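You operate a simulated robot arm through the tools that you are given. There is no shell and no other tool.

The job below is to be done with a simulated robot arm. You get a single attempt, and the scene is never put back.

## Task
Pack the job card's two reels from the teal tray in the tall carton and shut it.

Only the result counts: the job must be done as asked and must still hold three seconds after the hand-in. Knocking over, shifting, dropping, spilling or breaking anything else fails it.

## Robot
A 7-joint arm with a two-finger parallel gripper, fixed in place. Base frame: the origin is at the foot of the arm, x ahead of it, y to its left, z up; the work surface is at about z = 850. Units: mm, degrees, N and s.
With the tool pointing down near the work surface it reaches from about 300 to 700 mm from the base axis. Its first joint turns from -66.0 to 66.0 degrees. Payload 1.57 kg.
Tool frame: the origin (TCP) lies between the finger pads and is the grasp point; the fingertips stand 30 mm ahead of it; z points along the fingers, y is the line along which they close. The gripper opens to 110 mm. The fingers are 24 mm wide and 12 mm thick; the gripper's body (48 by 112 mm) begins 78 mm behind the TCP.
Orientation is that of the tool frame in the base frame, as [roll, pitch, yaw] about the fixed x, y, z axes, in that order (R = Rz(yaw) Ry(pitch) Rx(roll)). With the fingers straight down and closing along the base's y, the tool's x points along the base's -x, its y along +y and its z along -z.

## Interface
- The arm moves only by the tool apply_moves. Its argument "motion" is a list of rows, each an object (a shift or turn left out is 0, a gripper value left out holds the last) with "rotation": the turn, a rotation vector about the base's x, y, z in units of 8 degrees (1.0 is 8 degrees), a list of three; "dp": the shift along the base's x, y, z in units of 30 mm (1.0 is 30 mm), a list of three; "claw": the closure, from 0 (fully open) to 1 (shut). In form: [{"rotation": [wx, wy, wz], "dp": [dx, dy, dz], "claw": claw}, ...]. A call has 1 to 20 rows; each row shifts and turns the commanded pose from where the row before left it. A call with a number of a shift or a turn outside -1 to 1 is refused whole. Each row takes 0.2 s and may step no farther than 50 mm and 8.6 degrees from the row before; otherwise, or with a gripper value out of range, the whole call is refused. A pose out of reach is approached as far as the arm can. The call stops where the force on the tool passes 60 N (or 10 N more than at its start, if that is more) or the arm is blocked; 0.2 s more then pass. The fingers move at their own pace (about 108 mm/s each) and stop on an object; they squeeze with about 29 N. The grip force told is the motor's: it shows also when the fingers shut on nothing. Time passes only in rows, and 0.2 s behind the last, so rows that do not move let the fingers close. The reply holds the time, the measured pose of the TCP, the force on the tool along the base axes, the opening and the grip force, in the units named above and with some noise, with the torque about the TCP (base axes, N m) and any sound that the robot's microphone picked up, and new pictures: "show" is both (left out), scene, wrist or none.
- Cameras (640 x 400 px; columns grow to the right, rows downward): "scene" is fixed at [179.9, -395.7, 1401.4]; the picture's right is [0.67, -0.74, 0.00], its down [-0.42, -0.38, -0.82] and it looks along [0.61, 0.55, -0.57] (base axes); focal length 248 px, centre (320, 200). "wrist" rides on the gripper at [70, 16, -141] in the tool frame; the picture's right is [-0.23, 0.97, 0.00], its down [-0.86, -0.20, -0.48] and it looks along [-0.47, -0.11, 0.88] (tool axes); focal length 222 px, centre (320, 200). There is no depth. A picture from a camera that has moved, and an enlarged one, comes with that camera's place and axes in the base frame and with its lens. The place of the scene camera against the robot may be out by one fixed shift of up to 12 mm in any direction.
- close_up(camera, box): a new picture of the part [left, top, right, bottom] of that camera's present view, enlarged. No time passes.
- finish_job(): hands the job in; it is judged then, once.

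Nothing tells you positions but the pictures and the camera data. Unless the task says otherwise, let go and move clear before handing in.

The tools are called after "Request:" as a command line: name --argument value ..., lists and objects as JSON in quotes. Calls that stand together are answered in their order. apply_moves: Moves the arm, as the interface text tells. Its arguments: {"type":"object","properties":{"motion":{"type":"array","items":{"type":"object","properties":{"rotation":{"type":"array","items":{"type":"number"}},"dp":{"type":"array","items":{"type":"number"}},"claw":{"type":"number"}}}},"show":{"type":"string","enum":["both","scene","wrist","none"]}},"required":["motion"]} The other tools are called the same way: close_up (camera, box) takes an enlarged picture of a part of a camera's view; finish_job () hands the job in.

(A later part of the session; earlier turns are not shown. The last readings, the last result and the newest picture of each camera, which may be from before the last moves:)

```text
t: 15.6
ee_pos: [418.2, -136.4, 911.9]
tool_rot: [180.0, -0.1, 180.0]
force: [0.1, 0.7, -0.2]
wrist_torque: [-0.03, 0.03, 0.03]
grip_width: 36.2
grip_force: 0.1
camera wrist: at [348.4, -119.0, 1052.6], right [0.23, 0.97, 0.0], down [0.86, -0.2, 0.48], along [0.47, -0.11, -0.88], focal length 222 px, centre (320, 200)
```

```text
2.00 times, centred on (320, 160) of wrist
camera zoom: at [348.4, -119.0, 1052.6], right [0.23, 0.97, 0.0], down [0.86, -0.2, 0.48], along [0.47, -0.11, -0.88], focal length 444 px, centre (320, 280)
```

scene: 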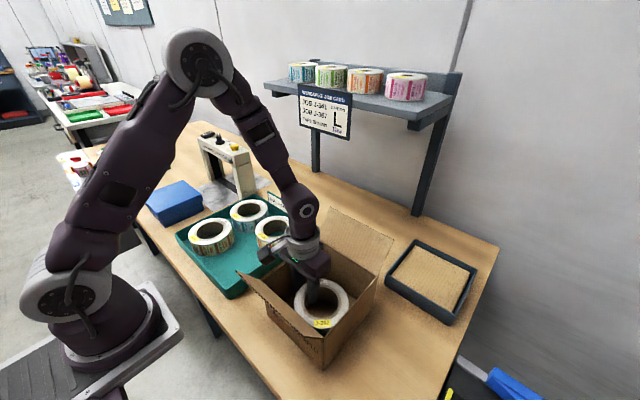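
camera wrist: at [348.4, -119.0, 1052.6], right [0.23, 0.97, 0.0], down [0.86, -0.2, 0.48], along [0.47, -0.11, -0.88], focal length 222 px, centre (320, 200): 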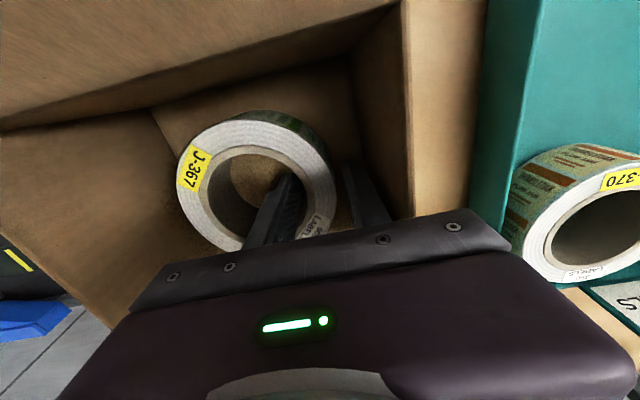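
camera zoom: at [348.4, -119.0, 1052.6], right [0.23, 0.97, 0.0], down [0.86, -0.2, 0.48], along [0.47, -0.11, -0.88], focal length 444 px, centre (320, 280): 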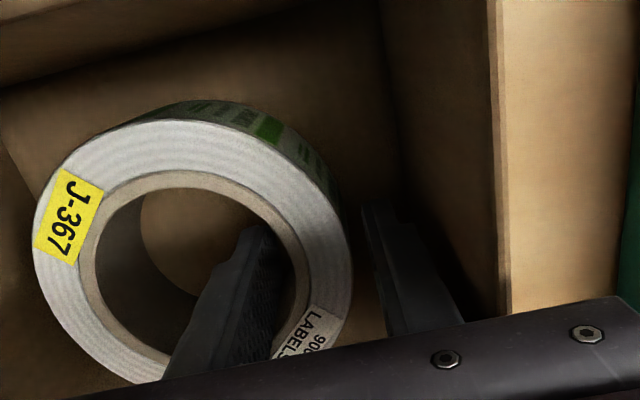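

The reel is released and stands in the carton. With J-367's place empty, I can grip J-341 on its −y side with no tool rotation, so I'll lift out and hover at about (370, 170.5).

Request:
apply_moves --motion '[{"dp": [0, 0, 0.6], "claw": 0.67}, {"dp": [0, 0, 0.98], "claw": 0.67}, {"dp": [0, 0, 0.98], "claw": 0.67}, {"dp": [0, 0, 0.98], "claw": 0.67}, {"dp": [0, 0, 0.98], "claw": 0.67}, {"dp": [0, 0, 0.98], "claw": 0.67}]'

Request:
close_up --camera "wrist" --box '[160, 0, 480, 200]'

Request:
close_up --camera "scene" --box '[230, 200, 410, 370]'

```text
t: 17.0
ee_pos: [418.3, -137.3, 1076.8]
tool_rot: [-180.0, 0.0, -180.0]
force: [0.0, -0.4, -0.7]
wrist_torque: [0.0, -0.02, 0.01]
grip_width: 36.6
grip_force: 0.1
camera wrist: at [348.1, -119.3, 1218.3], right [0.23, 0.97, 0.0], down [0.86, -0.2, 0.48], along [0.47, -0.11, -0.88], focal length 222 px, centre (320, 200)
```

scene: 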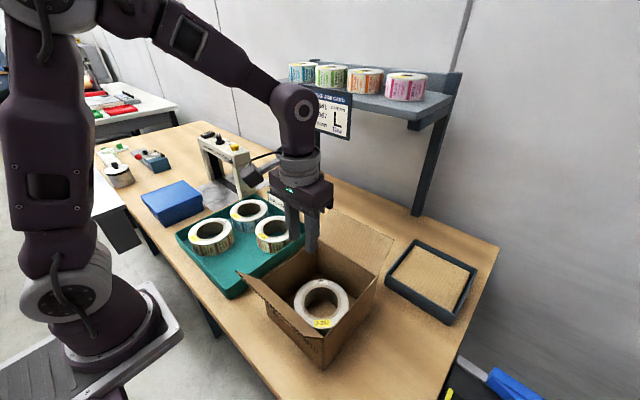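
wrist: 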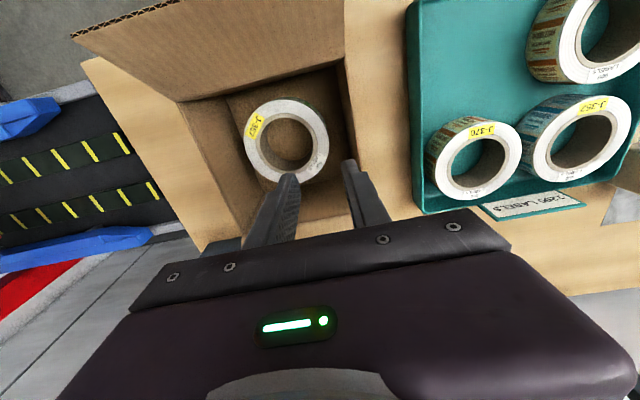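

```text
2.00 times, centred on (320, 100) of wrist
camera zoom: at [348.1, -119.3, 1218.3], right [0.23, 0.97, 0.0], down [0.86, -0.2, 0.48], along [0.47, -0.11, -0.88], focal length 444 px, centre (320, 400)
```

zoom: 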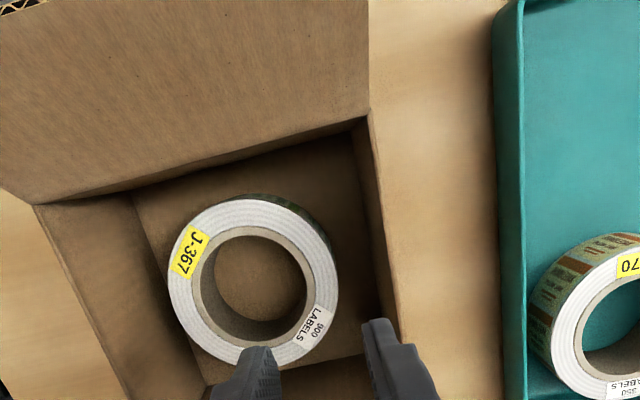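

```text
2.35 times, centred on (320, 285) of scene
camera zoom: at [179.9, -395.6, 1401.4], right [0.67, -0.74, 0.0], down [-0.42, -0.38, -0.82], along [0.61, 0.55, -0.57], focal length 585 px, centre (320, 0)
```

zoom: 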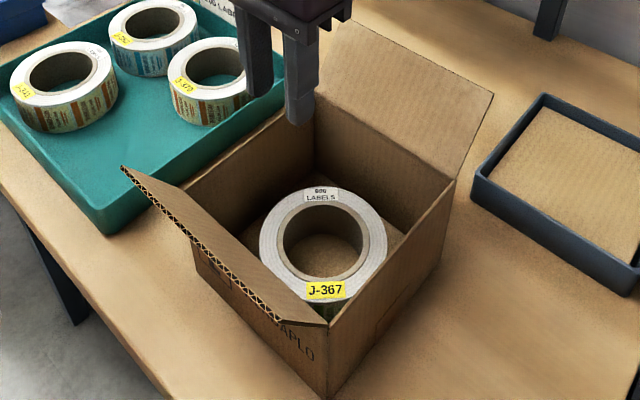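

J-367 sits flat in the carton. Next I'll move to hover over J-341's −y wall.

Request:
apply_moves --motion '[{"dp": [-0.147, 0.9288, -0.1], "claw": 0.6}, {"dp": [-0.147, 0.9288, -0.1], "claw": 0.6}, {"dp": [-0.147, 0.9288, -0.2], "claw": 0.6}, {"dp": [-0.147, 0.9288, -0.2], "claw": 0.6}, {"dp": [-0.147, 0.9288, -0.2], "claw": 0.6}, {"dp": [-0.147, 0.9288, -0.2], "claw": 0.6}, {"dp": [-0.147, 0.9288, -0.2], "claw": 0.6}, {"dp": [-0.147, 0.9288, -0.25], "claw": 0.6}, {"dp": [-0.147, 0.9288, -0.25], "claw": 0.6}, {"dp": [-0.147, 0.9288, -0.25], "claw": 0.6}, {"dp": [-0.147, 0.9288, -0.25], "claw": 0.6}, {"dp": [0, 0, 0], "claw": 0.6}]'

Request:
close_up --camera "wrist" --box '[220, 60, 460, 220]'

Request:
close_up --camera "scene" --box '[160, 150, 310, 300]'

```text
t: 19.6
ee_pos: [369.9, 171.1, 1010.3]
tool_rot: [-179.9, 0.0, 180.0]
force: [-0.2, -0.4, 0.1]
wrist_torque: [0.01, 0.04, -0.02]
grip_width: 44.0
grip_force: 0.1
camera wrist: at [300.4, 188.6, 1151.8], right [0.23, 0.97, 0.0], down [0.86, -0.2, 0.48], along [0.47, -0.11, -0.88], focal length 222 px, centre (320, 200)
```

scene: 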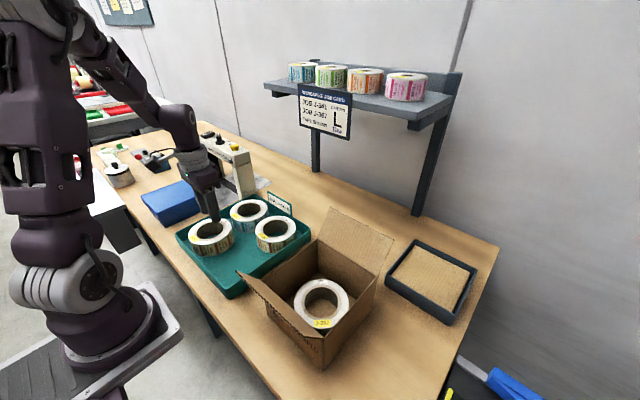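
wrist: 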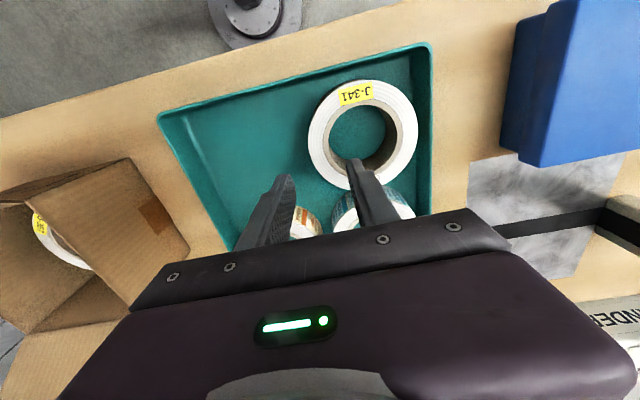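

```text
2.50 times, centred on (340, 140) of wrist
camera zoom: at [300.4, 188.6, 1151.8], right [0.23, 0.97, 0.0], down [0.86, -0.2, 0.48], along [0.47, -0.11, -0.88], focal length 555 px, centre (270, 350)
```

zoom: 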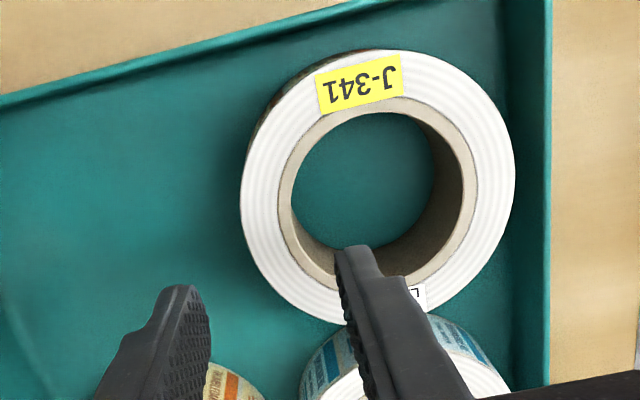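

```text
2.67 times, centred on (235, 225) of scene
camera zoom: at [179.9, -395.6, 1401.4], right [0.67, -0.74, 0.0], down [-0.42, -0.38, -0.82], along [0.61, 0.55, -0.57], focal length 662 px, centre (547, 133)
```

zoom: 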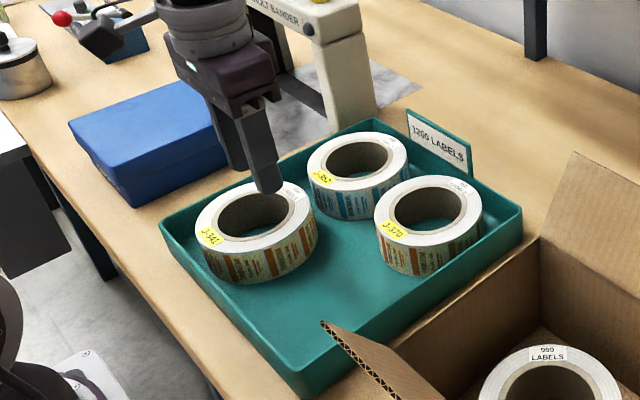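

J-341's centre fits at about (371, 220.6), so the −y ring wall midpoint is near y 171.5. I'll nudge under 1 mm, descend to TCP z 913, and close.

Request:
apply_moves --motion '[{"dp": [0.03, 0.03, -0.8], "claw": 0.6}, {"dp": [0, 0, -0.8], "claw": 0.6}, {"dp": [0, 0, -0.8], "claw": 0.6}, {"dp": [0, 0, -0.83], "claw": 0.6}, {"dp": [0, 0, 0], "claw": 0.7}, {"dp": [0, 0, 0], "claw": 0.8}, {"dp": [0, 0, 0], "claw": 1.0}, {"dp": [0, 0, 0], "claw": 1.0}]'

Request:
close_up --camera "scene" --box '[160, 150, 310, 300]'

Request:
close_up --camera "wrist" --box '[220, 60, 460, 220]'

```text
t: 21.4
ee_pos: [370.6, 170.5, 913.9]
tool_rot: [-180.0, 0.0, 180.0]
force: [-0.7, 0.2, 0.8]
wrist_torque: [-0.13, -0.01, 0.0]
grip_width: 25.7
grip_force: 29.0
camera wrist: at [300.9, 189.0, 1055.1], right [0.23, 0.97, 0.0], down [0.86, -0.2, 0.48], along [0.47, -0.11, -0.88], focal length 222 px, centre (320, 200)
```

scene: 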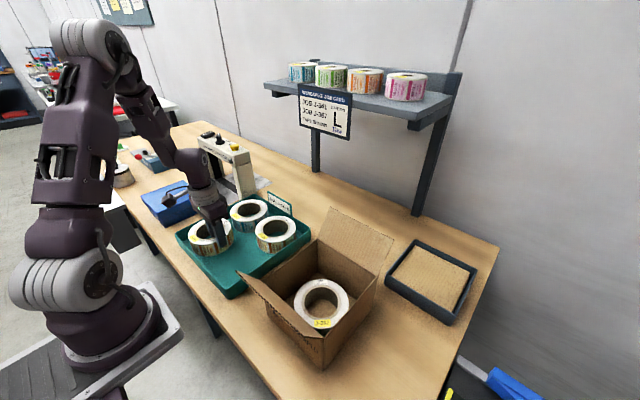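
wrist: 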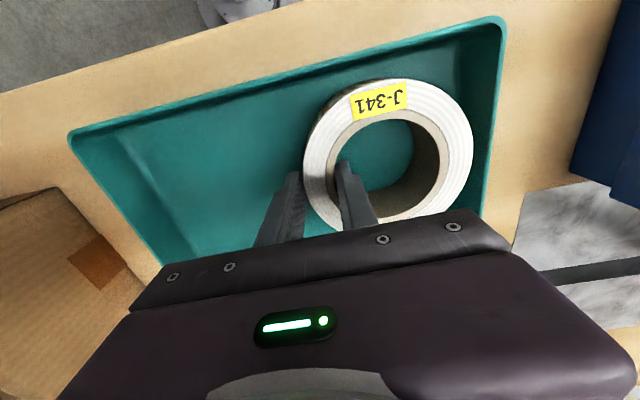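

```text
2.67 times, centred on (235, 225) of scene
camera zoom: at [179.9, -395.6, 1401.4], right [0.67, -0.74, 0.0], down [-0.42, -0.38, -0.82], along [0.61, 0.55, -0.57], focal length 662 px, centre (547, 133)
```

zoom: 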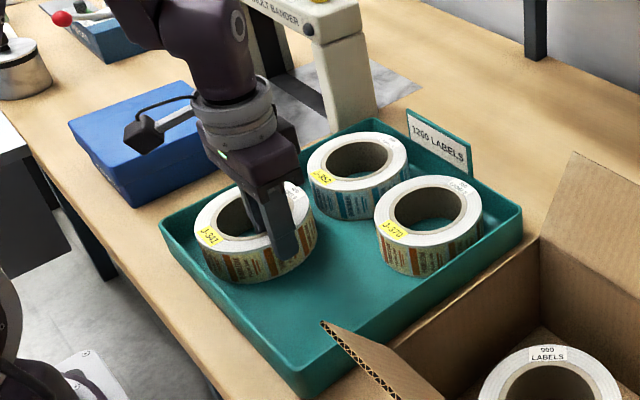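

```text
2.50 times, centred on (340, 140) of wrist
camera zoom: at [300.9, 189.0, 1055.1], right [0.23, 0.97, 0.0], down [0.86, -0.2, 0.48], along [0.47, -0.11, -0.88], focal length 555 px, centre (270, 350)
```

zoom: 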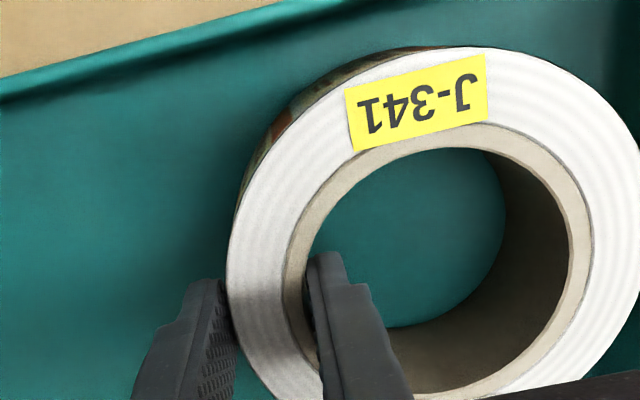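

J-341 is gripped at 25.7 mm with 29 N. I'll lift it straight up and check before carrying it over.

Request:
apply_moves --motion '[{"dp": [0, 0, 0.3], "claw": 1.0}, {"dp": [0, 0, 0.5], "claw": 1.0}, {"dp": [0, 0, 0.8], "claw": 1.0}, {"dp": [0, 0, 0.9], "claw": 1.0}, {"dp": [0, 0, 0.95], "claw": 1.0}, {"dp": [0, 0, 0.95], "claw": 1.0}, {"dp": [0, 0, 1.0], "claw": 1.0}, {"dp": [0, 0, 0], "claw": 1.0}]' --show "scene"

Request:
close_up --camera "scene" --box '[160, 120, 310, 300]'

```text
t: 23.2
ee_pos: [369.3, 171.9, 1076.0]
tool_rot: [-180.0, 0.0, -180.0]
force: [0.3, 0.5, -4.0]
wrist_torque: [-0.15, 0.03, 0.03]
grip_width: 25.6
grip_force: 28.9
```

scene: 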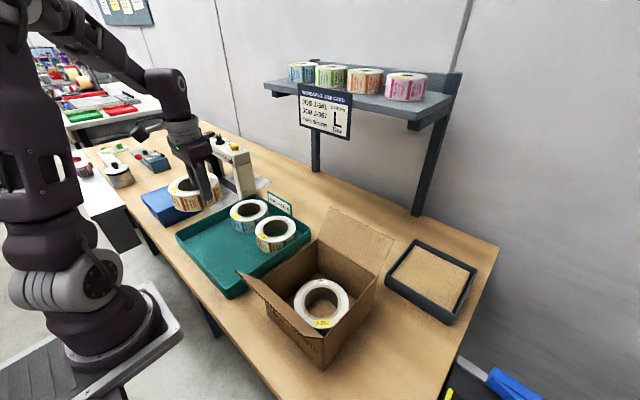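

```text
2.22 times, centred on (235, 210) of scene
camera zoom: at [179.9, -395.6, 1401.4], right [0.67, -0.74, 0.0], down [-0.42, -0.38, -0.82], along [0.61, 0.55, -0.57], focal length 552 px, centre (509, 178)
```

zoom: 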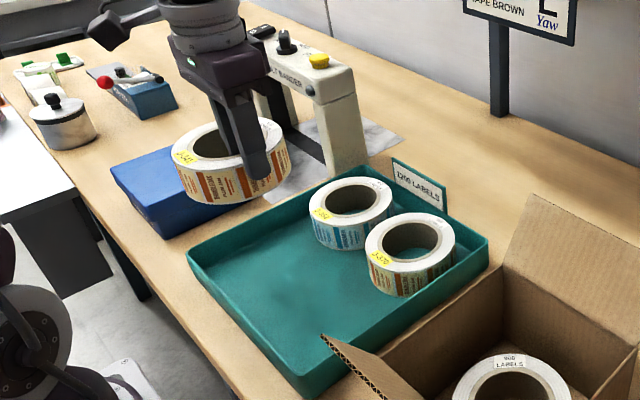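

J-341 is held level and clear. I'll carry it across, bringing x to 418 early so it passes between the flaps, to a hover over the carton.

Request:
apply_moves --motion '[{"dp": [0.265, -0.9247, 0], "claw": 1.0}, {"dp": [0.265, -0.9247, 0], "claw": 1.0}, {"dp": [0.265, -0.9247, 0], "claw": 1.0}, {"dp": [0.265, -0.9247, 0], "claw": 1.0}, {"dp": [0.265, -0.9247, 0], "claw": 1.0}, {"dp": [0.265, -0.9247, 0], "claw": 1.0}, {"dp": [0, -0.9247, 0], "claw": 1.0}, {"dp": [0, -0.9247, 0], "claw": 1.0}, {"dp": [0, -0.9247, 0], "claw": 1.0}, {"dp": [0, -0.9247, 0], "claw": 1.0}, {"dp": [0, -0.9247, 0], "claw": 1.0}, {"dp": [0, -0.9247, 0], "claw": 1.0}, {"dp": [0, -0.9247, 0], "claw": 1.0}, {"dp": [0, -0.9247, 0], "claw": 1.0}, {"dp": [0, 0, 0], "claw": 1.0}]'

Request:
close_up --camera "wrist" --box '[220, 40, 460, 220]'

Request:
close_up --camera "scene" --box '[230, 180, 410, 370]'

```text
t: 26.4
ee_pos: [417.9, -216.2, 1075.0]
tool_rot: [179.9, 0.0, 180.0]
force: [0.8, -0.1, -2.9]
wrist_torque: [-0.17, 0.0, -0.04]
grip_width: 25.6
grip_force: 29.0
camera wrist: at [348.3, -199.1, 1217.0], right [0.23, 0.97, 0.0], down [0.86, -0.2, 0.48], along [0.47, -0.11, -0.88], focal length 222 px, centre (320, 200)
```

scene: 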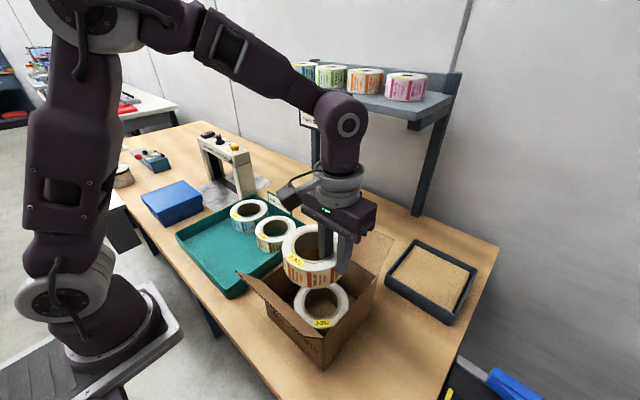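
wrist: 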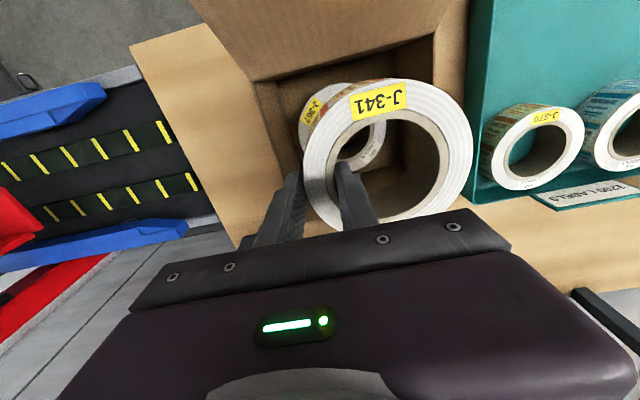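

```text
2.22 times, centred on (340, 130) of wrist
camera zoom: at [348.3, -199.1, 1217.0], right [0.23, 0.97, 0.0], down [0.86, -0.2, 0.48], along [0.47, -0.11, -0.88], focal length 494 px, centre (276, 356)
```

zoom: 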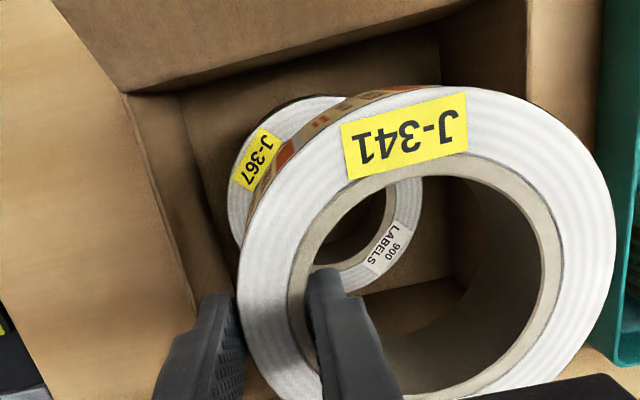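

```text
2.11 times, centred on (320, 275) of scene
camera zoom: at [179.9, -395.7, 1401.4], right [0.67, -0.74, 0.0], down [-0.42, -0.38, -0.82], along [0.61, 0.55, -0.57], focal length 523 px, centre (320, 42)
```

zoom: 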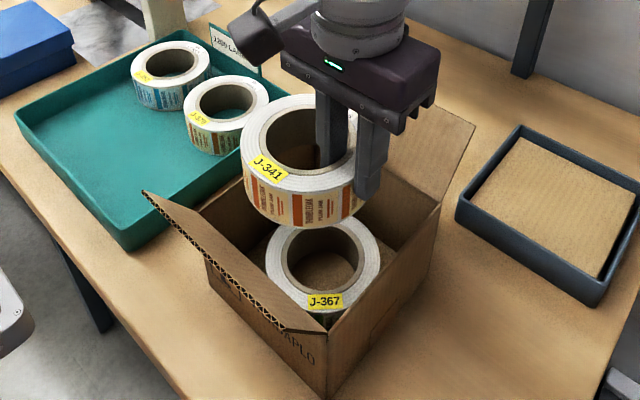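

J-341 is over the opening with about 8 mm clearance on both y sides. I'll lower it to just above J-367.

Request:
apply_moves --motion '[{"dp": [0, 0, -0.9], "claw": 1.0}, {"dp": [0, 0, -0.9], "claw": 1.0}, {"dp": [0, 0, -0.9], "claw": 1.0}, {"dp": [0, 0, -0.7], "claw": 1.0}, {"dp": [0, 0, 0], "claw": 1.0}]'

Request:
close_up --camera "wrist" --box '[220, 40, 460, 220]'

Request:
close_up --camera "scene" --box '[250, 200, 390, 350]'

```text
t: 27.6
ee_pos: [417.7, -216.4, 973.2]
tool_rot: [180.0, 0.0, -179.9]
force: [-0.7, 0.0, -2.1]
wrist_torque: [-0.15, -0.03, 0.0]
grip_width: 25.4
grip_force: 29.0
camera wrist: at [348.7, -198.8, 1115.1], right [0.23, 0.97, 0.0], down [0.85, -0.2, 0.48], along [0.47, -0.11, -0.88], focal length 222 px, centre (320, 200)
```

scene: 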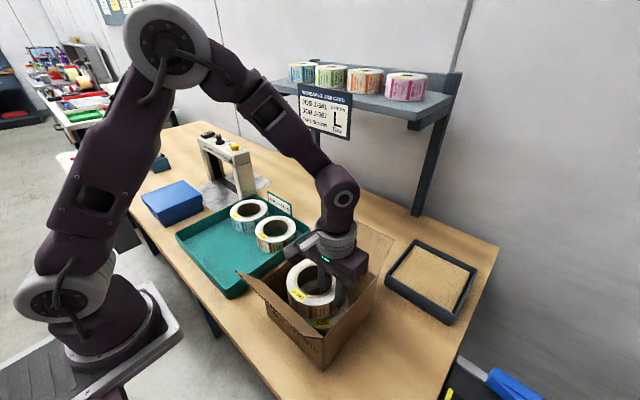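
wrist: 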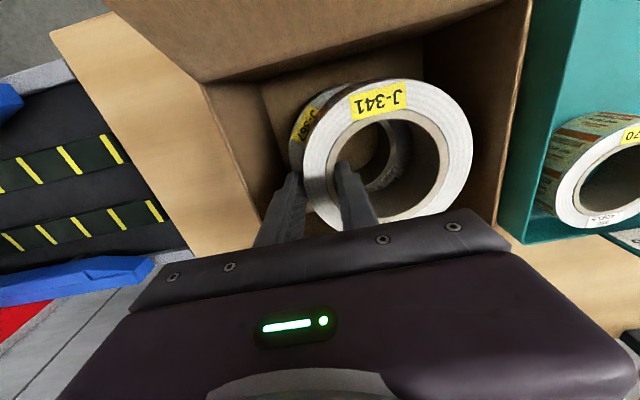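

```text
2.22 times, centred on (340, 130) of wrist
camera zoom: at [348.7, -198.8, 1115.1], right [0.23, 0.97, 0.0], down [0.85, -0.2, 0.48], along [0.47, -0.11, -0.88], focal length 494 px, centre (276, 356)
```

zoom: 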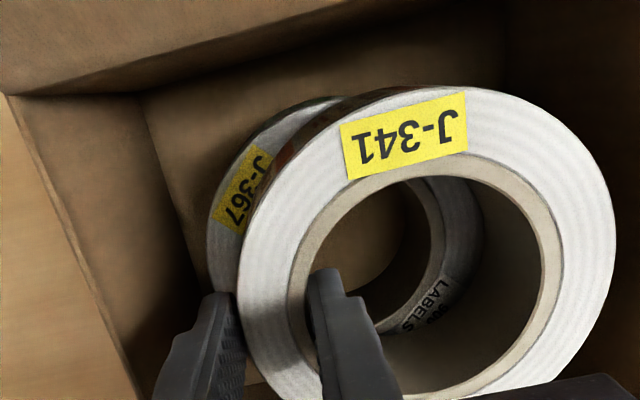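

```text
2.67 times, centred on (320, 275) of scene
camera zoom: at [179.9, -395.7, 1401.4], right [0.67, -0.74, 0.0], down [-0.42, -0.38, -0.82], along [0.61, 0.55, -0.57], focal length 662 px, centre (320, 0)
```

zoom: 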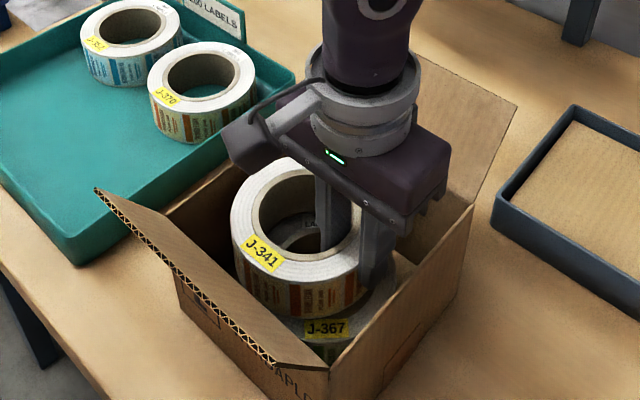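

There is no contact yet and the reels are still apart. I'll continue down in small steps, watching the force.

Request:
apply_moves --motion '[{"dp": [0, 0, -0.1], "claw": 1.0}, {"dp": [0, 0, -0.1], "claw": 1.0}, {"dp": [0, 0, 0], "claw": 1.0}]' --show "none"

Request:
apply_moves --motion '[{"dp": [0, 0, -0.1], "claw": 1.0}, {"dp": [0, 0, 0], "claw": 1.0}]' --show "none"

```text
t: 28.4
ee_pos: [418.0, -217.1, 967.7]
tool_rot: [179.9, 0.2, -180.0]
force: [-0.1, -0.4, -2.5]
wrist_torque: [-0.13, 0.02, -0.02]
grip_width: 25.4
grip_force: 29.8
```

```text
t: 29.0
ee_pos: [417.9, -216.0, 963.5]
tool_rot: [179.9, 0.0, 180.0]
force: [-0.8, 0.7, -2.8]
wrist_torque: [-0.16, -0.01, 0.0]
grip_width: 25.5
grip_force: 28.9
```

Still free at z 963.5, so I'll take further small steps.

Request:
apply_moves --motion '[{"dp": [0, 0, -0.08], "claw": 1.0}, {"dp": [0, 0, 0], "claw": 1.0}]' --show "none"

Request:
apply_moves --motion '[{"dp": [0, 0, -0.08], "claw": 1.0}, {"dp": [0, 0, 0], "claw": 1.0}]' --show "wrist"

```text
t: 29.6
ee_pos: [418.4, -216.3, 962.9]
tool_rot: [179.9, 0.0, 180.0]
force: [-0.1, -0.4, -2.3]
wrist_torque: [-0.12, -0.03, 0.0]
grip_width: 25.8
grip_force: 28.9
```

```text
t: 30.2
ee_pos: [419.4, -216.7, 960.0]
tool_rot: [-179.9, 0.1, -180.0]
force: [-1.2, -0.2, 23.3]
wrist_torque: [0.09, -0.05, 0.04]
grip_width: 25.9
grip_force: 28.8
camera wrist: at [348.9, -198.7, 1101.7], right [0.23, 0.97, 0.0], down [0.85, -0.2, 0.48], along [0.47, -0.11, -0.88], focal length 222 px, centre (320, 200)
```

wrist: 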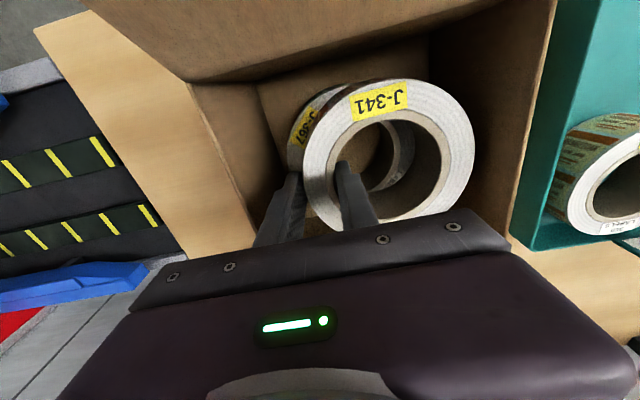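

Contact came at z 960, right where J-341 should rest on J-367. I'll ease off, open to 36 mm, and lift straight out.

Request:
apply_moves --motion '[{"dp": [0, 0, 0.04], "claw": 1.0}, {"dp": [0, 0, 0], "claw": 0.76}, {"dp": [0, 0, 0], "claw": 0.67}, {"dp": [0, 0, 0], "claw": 0.67}]'

Request:
close_up --camera "wrist" --box '[220, 40, 460, 220]'

```text
t: 31.2
ee_pos: [417.9, -216.3, 960.3]
tool_rot: [-180.0, -0.1, 179.9]
force: [-0.3, -0.1, 0.2]
wrist_torque: [-0.03, 0.0, 0.02]
grip_width: 36.2
grip_force: 0.1
camera wrist: at [349.0, -198.5, 1102.5], right [0.23, 0.97, 0.0], down [0.86, -0.2, 0.48], along [0.47, -0.11, -0.88], focal length 222 px, centre (320, 200)
```

scene: 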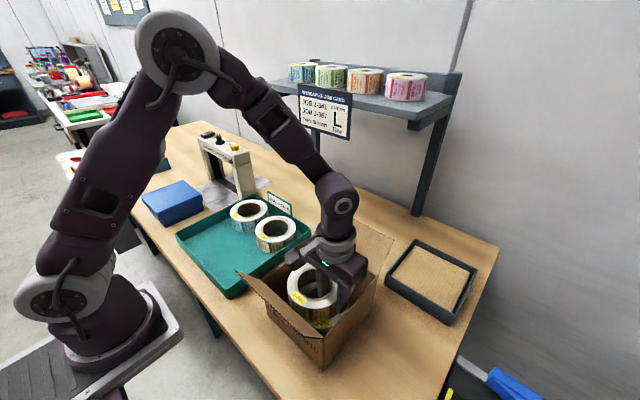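
wrist: 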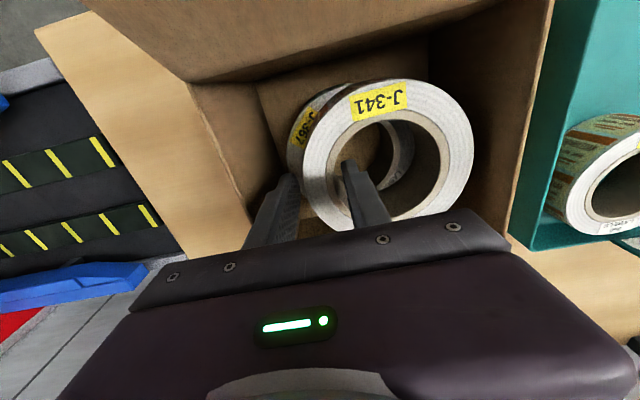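

```text
2.22 times, centred on (340, 130) of wrist
camera zoom: at [349.0, -198.5, 1102.5], right [0.23, 0.97, 0.0], down [0.86, -0.2, 0.48], along [0.47, -0.11, -0.88], focal length 494 px, centre (276, 356)
```

zoom: 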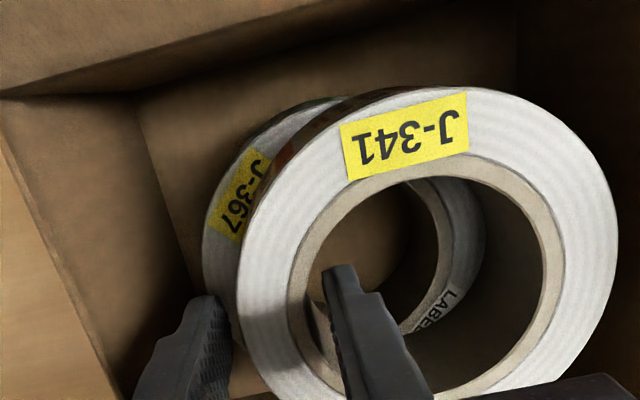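

J-341 is released on top of J-367. I'll lift clear, well above the flap edges at about z 1050, and inspect.

Request:
apply_moves --motion '[{"dp": [0, 0, 0.6], "claw": 0.67}, {"dp": [0, 0, 0.95], "claw": 0.67}, {"dp": [0, 0, 0.95], "claw": 0.67}, {"dp": [0, 0, 0.95], "claw": 0.67}, {"dp": [0, 0, 0.95], "claw": 0.67}, {"dp": [0, 0, 0.95], "claw": 0.67}, {"dp": [0, 0, 0.95], "claw": 0.67}, {"dp": [0, 0, 0], "claw": 0.67}]'

Request:
close_up --camera "wrist" --box '[200, 0, 460, 200]'

Request:
close_up --camera "scene" --box '[230, 190, 410, 370]'

```text
t: 33.0
ee_pos: [419.0, -215.7, 1150.9]
tool_rot: [180.0, 0.1, -180.0]
force: [0.9, 0.9, 0.8]
wrist_torque: [0.02, -0.01, -0.02]
grip_width: 36.4
grip_force: 0.0
camera wrist: at [348.3, -198.3, 1292.1], right [0.23, 0.97, 0.0], down [0.85, -0.2, 0.48], along [0.47, -0.11, -0.88], focal length 222 px, centre (320, 200)
```

scene: 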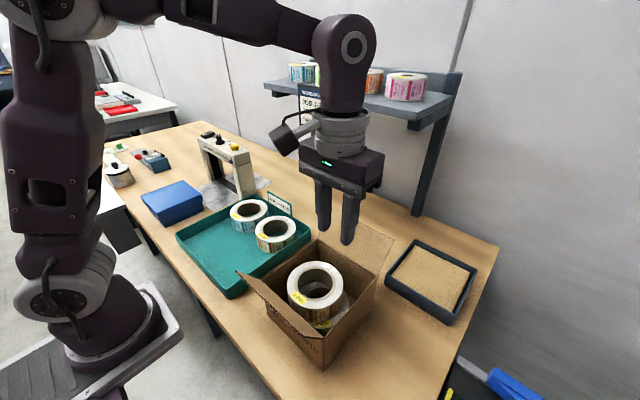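
wrist: 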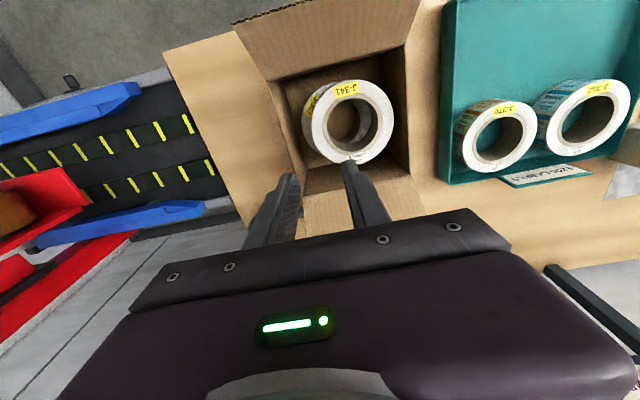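

```text
2.00 times, centred on (330, 100) of wrist
camera zoom: at [348.3, -198.3, 1292.1], right [0.23, 0.97, 0.0], down [0.85, -0.2, 0.48], along [0.47, -0.11, -0.88], focal length 444 px, centre (300, 400)
```

zoom: 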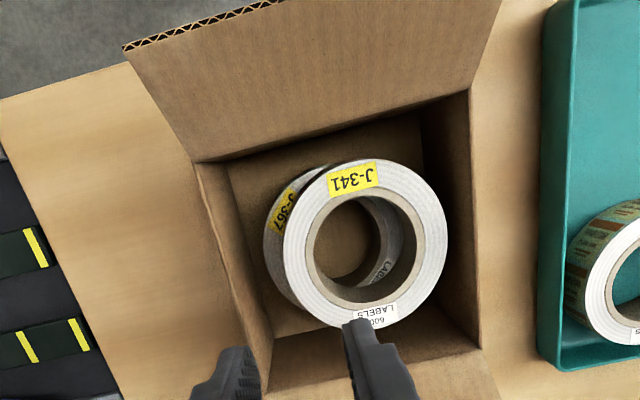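

```text
2.22 times, centred on (320, 280) of scene
camera zoom: at [179.9, -395.7, 1401.4], right [0.67, -0.74, 0.0], down [-0.42, -0.38, -0.82], along [0.61, 0.55, -0.57], focal length 552 px, centre (320, 22)
```

zoom: 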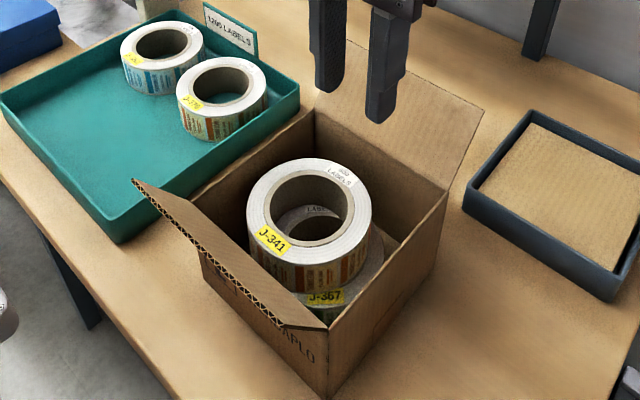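

Both reels are stacked inside, with the top reel about 28 mm below the rim. Next I'll shut the near flap (hinge x≈335, free edge about x 290, z 1050), first moving to the robot side of it.

Request:
apply_moves --motion '[{"dp": [-0.87, 0.228, 0], "claw": 0.67}, {"dp": [-0.87, 0.228, 0], "claw": 0.67}, {"dp": [-0.87, 0.228, 0], "claw": 0.67}, {"dp": [-0.87, 0.228, 0], "claw": 0.67}, {"dp": [-0.87, 0.228, 0], "claw": 0.67}, {"dp": [-0.87, 0.228, 0], "claw": 0.67}, {"dp": [0, 0, 0], "claw": 0.67}]'

Request:
close_up --camera "scene" --box '[200, 150, 400, 370]'

```text
t: 34.6
ee_pos: [261.1, -174.9, 1149.4]
tool_rot: [180.0, 0.0, 179.9]
force: [0.6, -0.8, 0.0]
wrist_torque: [0.03, -0.02, 0.02]
grip_width: 36.4
grip_force: 0.0
camera wrist: at [191.5, -158.0, 1291.5], right [0.23, 0.97, 0.0], down [0.86, -0.2, 0.48], along [0.47, -0.11, -0.88], focal length 222 px, centre (320, 200)
```

scene: 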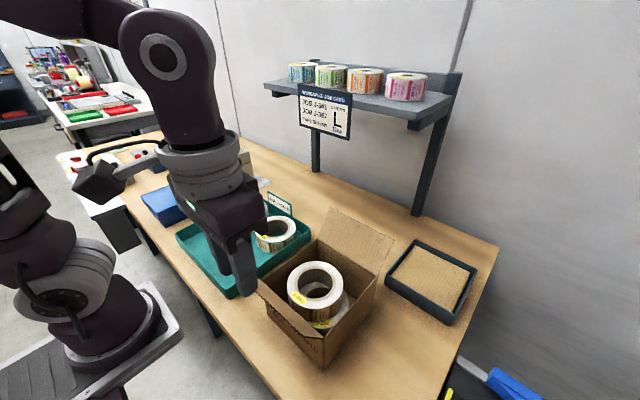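
wrist: 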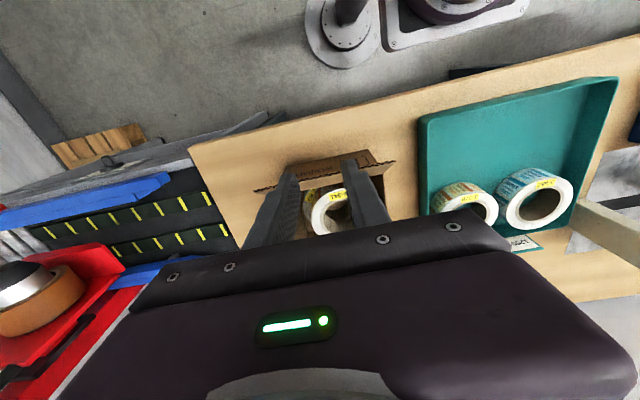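

```text
1.82 times, centred on (300, 260) of scene
camera zoom: at [179.9, -395.6, 1401.4], right [0.67, -0.74, 0.0], down [-0.42, -0.38, -0.82], along [0.61, 0.55, -0.57], focal length 452 px, centre (356, 91)
```

zoom: 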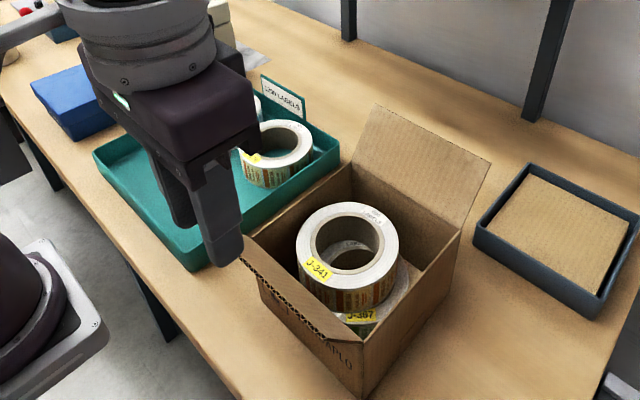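

The gripper is outside the near flap. I'll lower so the tips are near z 1015, still about 12 mm clear of the flap edge.

Request:
apply_moves --motion '[{"dp": [0, 0, -0.87], "claw": 0.67}, {"dp": [0, 0, -0.87], "claw": 0.67}, {"dp": [0, 0, -0.87], "claw": 0.67}, {"dp": [0, 0, -0.87], "claw": 0.67}, {"dp": [0, 0, 0], "claw": 0.67}]'

Request:
close_up --camera "scene" --box '[200, 150, 400, 370]'

Request:
close_up --camera "wrist" --box '[220, 80, 420, 240]'

```text
t: 35.8
ee_pos: [262.5, -177.2, 1044.2]
tool_rot: [-179.9, -0.1, 180.0]
force: [-0.2, 0.6, 0.7]
wrist_torque: [-0.04, 0.01, -0.01]
grip_width: 36.3
grip_force: 0.1
camera wrist: at [192.5, -158.3, 1186.2], right [0.23, 0.97, 0.0], down [0.86, -0.2, 0.48], along [0.47, -0.11, -0.88], focal length 222 px, centre (320, 200)
```

scene: 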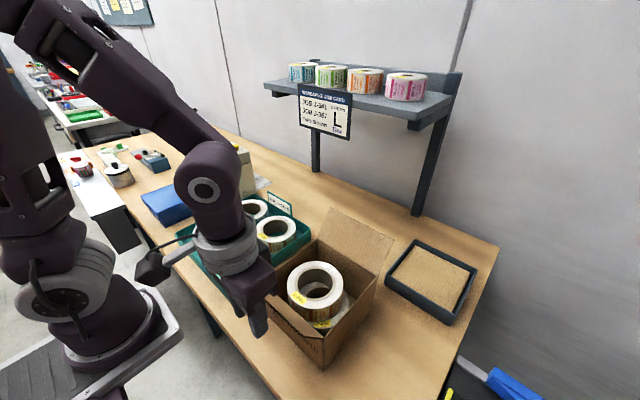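
wrist: 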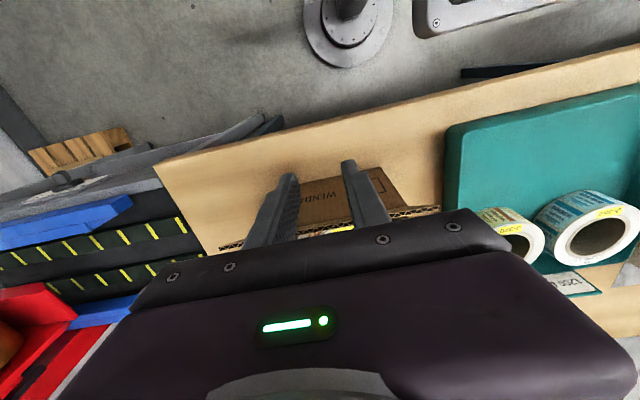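

```text
1.82 times, centred on (300, 260) of scene
camera zoom: at [179.9, -395.7, 1401.4], right [0.67, -0.74, 0.0], down [-0.42, -0.38, -0.82], along [0.61, 0.55, -0.57], focal length 452 px, centre (356, 91)
```

zoom: 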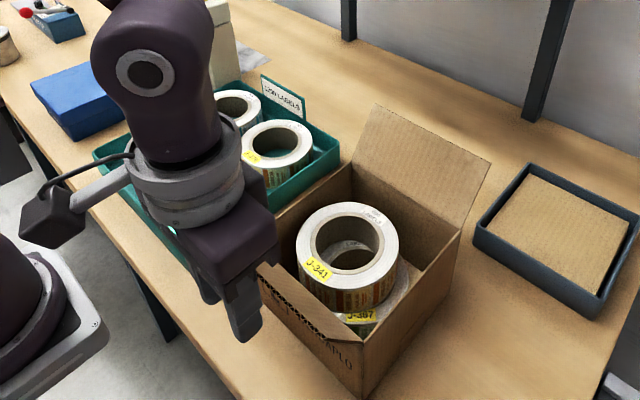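

```text
2.50 times, centred on (320, 160) of wrist
camera zoom: at [192.5, -158.3, 1186.2], right [0.23, 0.97, 0.0], down [0.86, -0.2, 0.48], along [0.47, -0.11, -0.88], focal length 555 px, centre (320, 300)
```

zoom: 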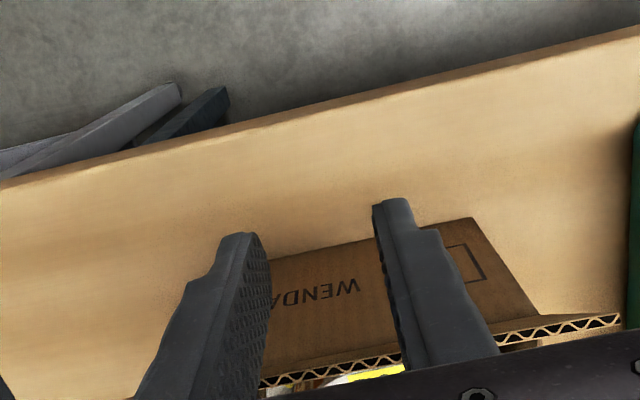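

The fingers stand on the robot side of the flap. I'll push slowly in +x and check that it swings.

Request:
apply_moves --motion '[{"dp": [0.35, 0, 0], "claw": 0.67}, {"dp": [0.35, 0, 0], "claw": 0.67}, {"dp": [0.35, 0, 0], "claw": 0.67}, {"dp": [0.35, 0, 0], "claw": 0.67}]'

Request:
close_up --camera "scene" --box '[220, 180, 420, 370]'

```text
t: 36.5
ee_pos: [283.3, -176.1, 1046.4]
tool_rot: [179.9, -0.3, 179.8]
force: [-17.8, 4.8, 34.1]
wrist_torque: [-0.01, -0.55, 0.11]
grip_width: 36.4
grip_force: 0.0
stopped in row 3: the force on the tool passed its limit at 77 N (the readings are from after the stop); the commanded pose is now the measured one
camera wrist: at [214.1, -158.2, 1188.5], right [0.23, 0.97, 0.0], down [0.86, -0.2, 0.47], along [0.46, -0.11, -0.88], focal length 222 px, centre (320, 200)
```

scene: 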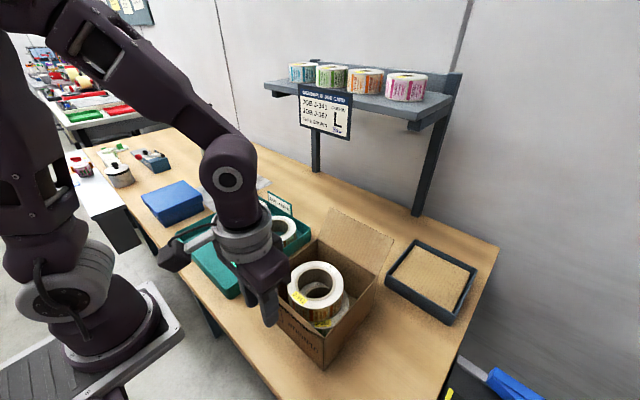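
wrist: 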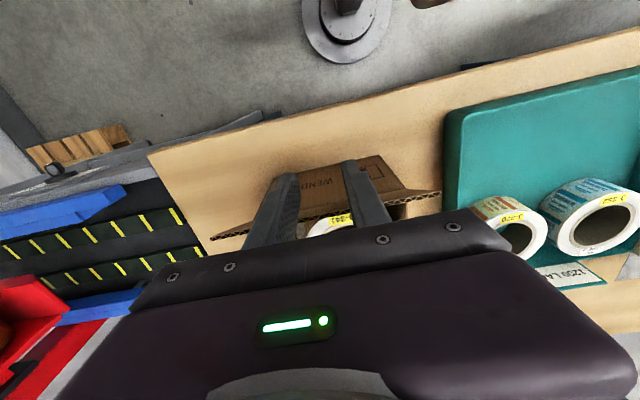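

```text
2.11 times, centred on (320, 275) of scene
camera zoom: at [179.0, -395.3, 1401.6], right [0.67, -0.74, 0.0], down [-0.42, -0.38, -0.82], along [0.61, 0.55, -0.57], focal length 523 px, centre (320, 42)
```

zoom: 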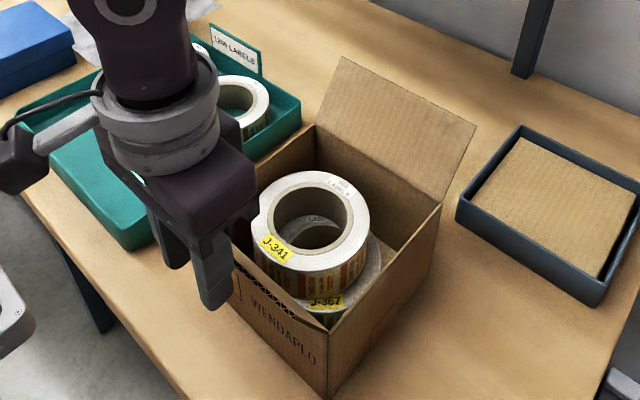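

The push met 77 N because the flap leans toward me and its edge jammed like a strut. I'll back off and check that nothing shifted before pushing along an upward arc instead.

Request:
apply_moves --motion '[{"dp": [-0.3, 0, 0], "claw": 0.67}, {"dp": [-0.4, 0, 0], "claw": 0.67}, {"dp": [0, 0, 0], "claw": 0.67}]'

Request:
close_up --camera "scene" --box '[220, 180, 420, 370]'

Request:
close_up --camera "wrist" --box '[200, 130, 450, 270]'

```text
t: 37.3
ee_pos: [263.3, -177.7, 1044.8]
tool_rot: [-180.0, -0.1, 179.9]
force: [-0.4, 0.8, 0.9]
wrist_torque: [-0.01, -0.02, -0.01]
grip_width: 36.3
grip_force: 0.0
camera wrist: at [194.6, -158.6, 1187.1], right [0.23, 0.97, 0.0], down [0.86, -0.2, 0.48], along [0.46, -0.11, -0.88], focal length 222 px, centre (320, 200)
```

scene: 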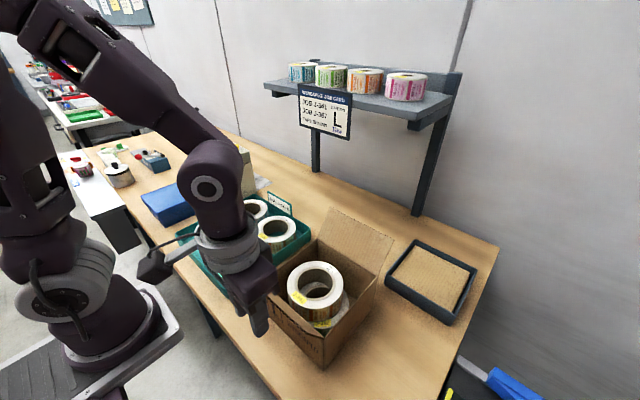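
wrist: 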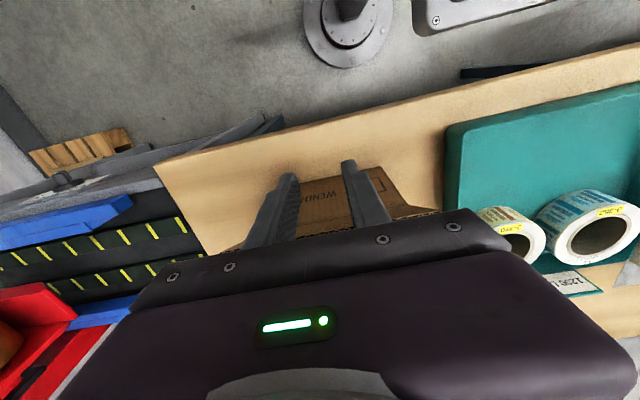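

```text
2.11 times, centred on (320, 275) of scene
camera zoom: at [179.9, -395.7, 1401.4], right [0.67, -0.74, 0.0], down [-0.42, -0.38, -0.82], along [0.61, 0.55, -0.57], focal length 523 px, centre (320, 42)
```

zoom: 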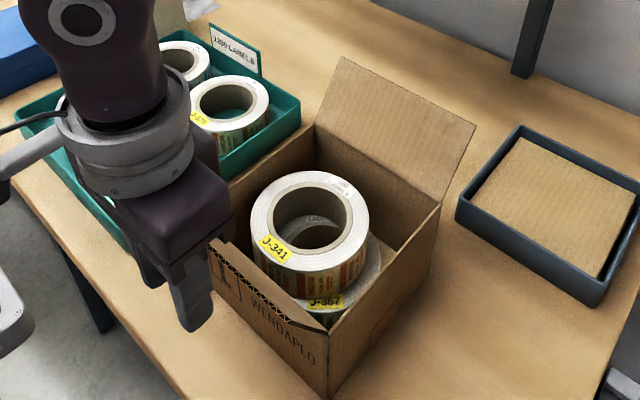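

```text
2.56 times, centred on (325, 200) of wrist
camera zoom: at [194.6, -158.6, 1187.1], right [0.23, 0.97, 0.0], down [0.86, -0.2, 0.48], along [0.46, -0.11, -0.88], focal length 569 px, centre (307, 200)
```

zoom: 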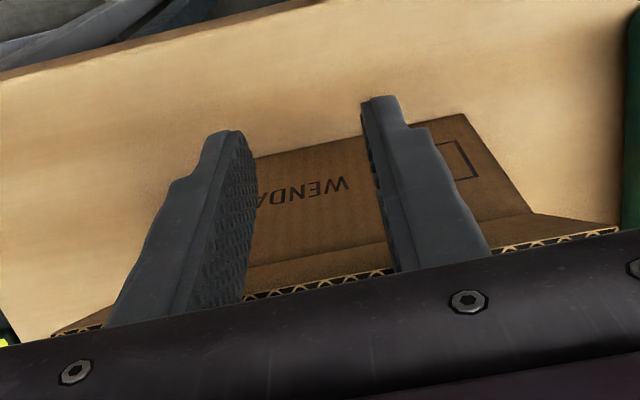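

The flap moved a little and stayed where I left it, and the carton appears unmoved. I'll zoom in to find the flap's angle now.

Request:
close_up --camera "scene" --box '[255, 270, 345, 370]'

Request:
close_up --camera "scene" --box '[310, 190, 410, 290]'

Request:
close_up --camera "wrist" --box '[380, 180, 460, 230]'

```text
4.00 times, centred on (300, 320) of scene
camera zoom: at [179.9, -395.7, 1401.4], right [0.67, -0.74, 0.0], down [-0.42, -0.38, -0.82], along [0.61, 0.55, -0.57], focal length 994 px, centre (400, -280)
```

zoom: 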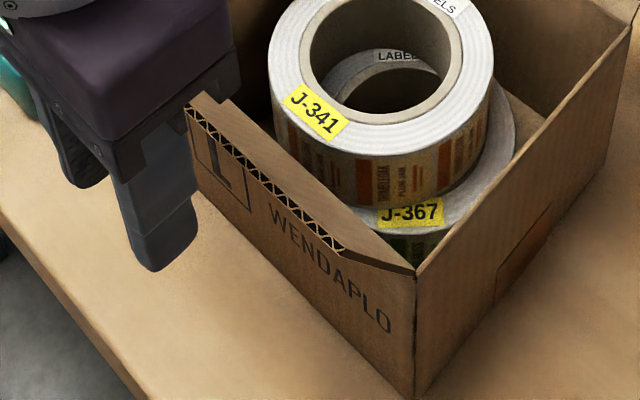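

```text
4.00 times, centred on (360, 240) of scene
camera zoom: at [179.9, -395.7, 1401.4], right [0.67, -0.74, 0.0], down [-0.42, -0.38, -0.82], along [0.61, 0.55, -0.57], focal length 994 px, centre (160, 40)
```

zoom: 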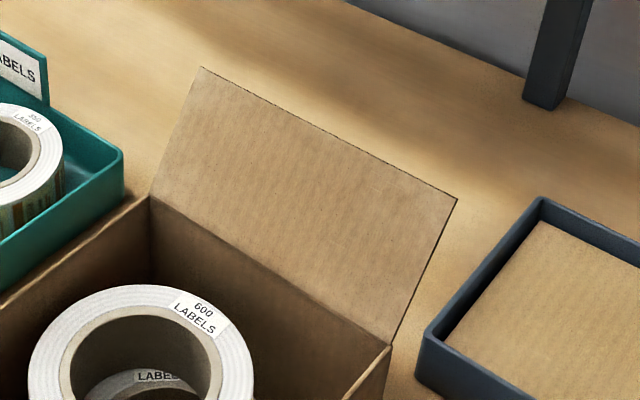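

```text
8.00 times, centred on (420, 205) of wrist
camera zoom: at [194.6, -158.6, 1187.1], right [0.23, 0.97, 0.0], down [0.86, -0.2, 0.48], along [0.46, -0.11, -0.88], focal length 1777 px, centre (-480, 160)
```

zoom: 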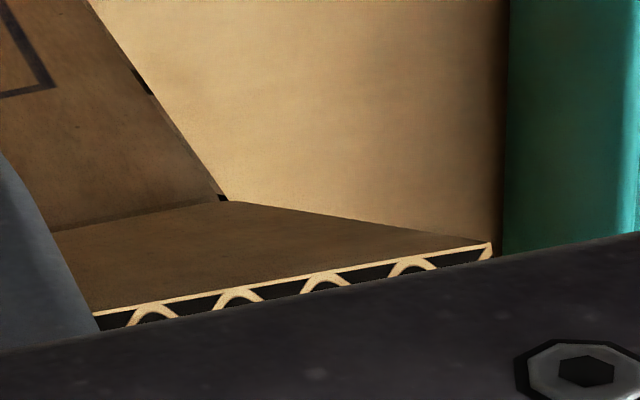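

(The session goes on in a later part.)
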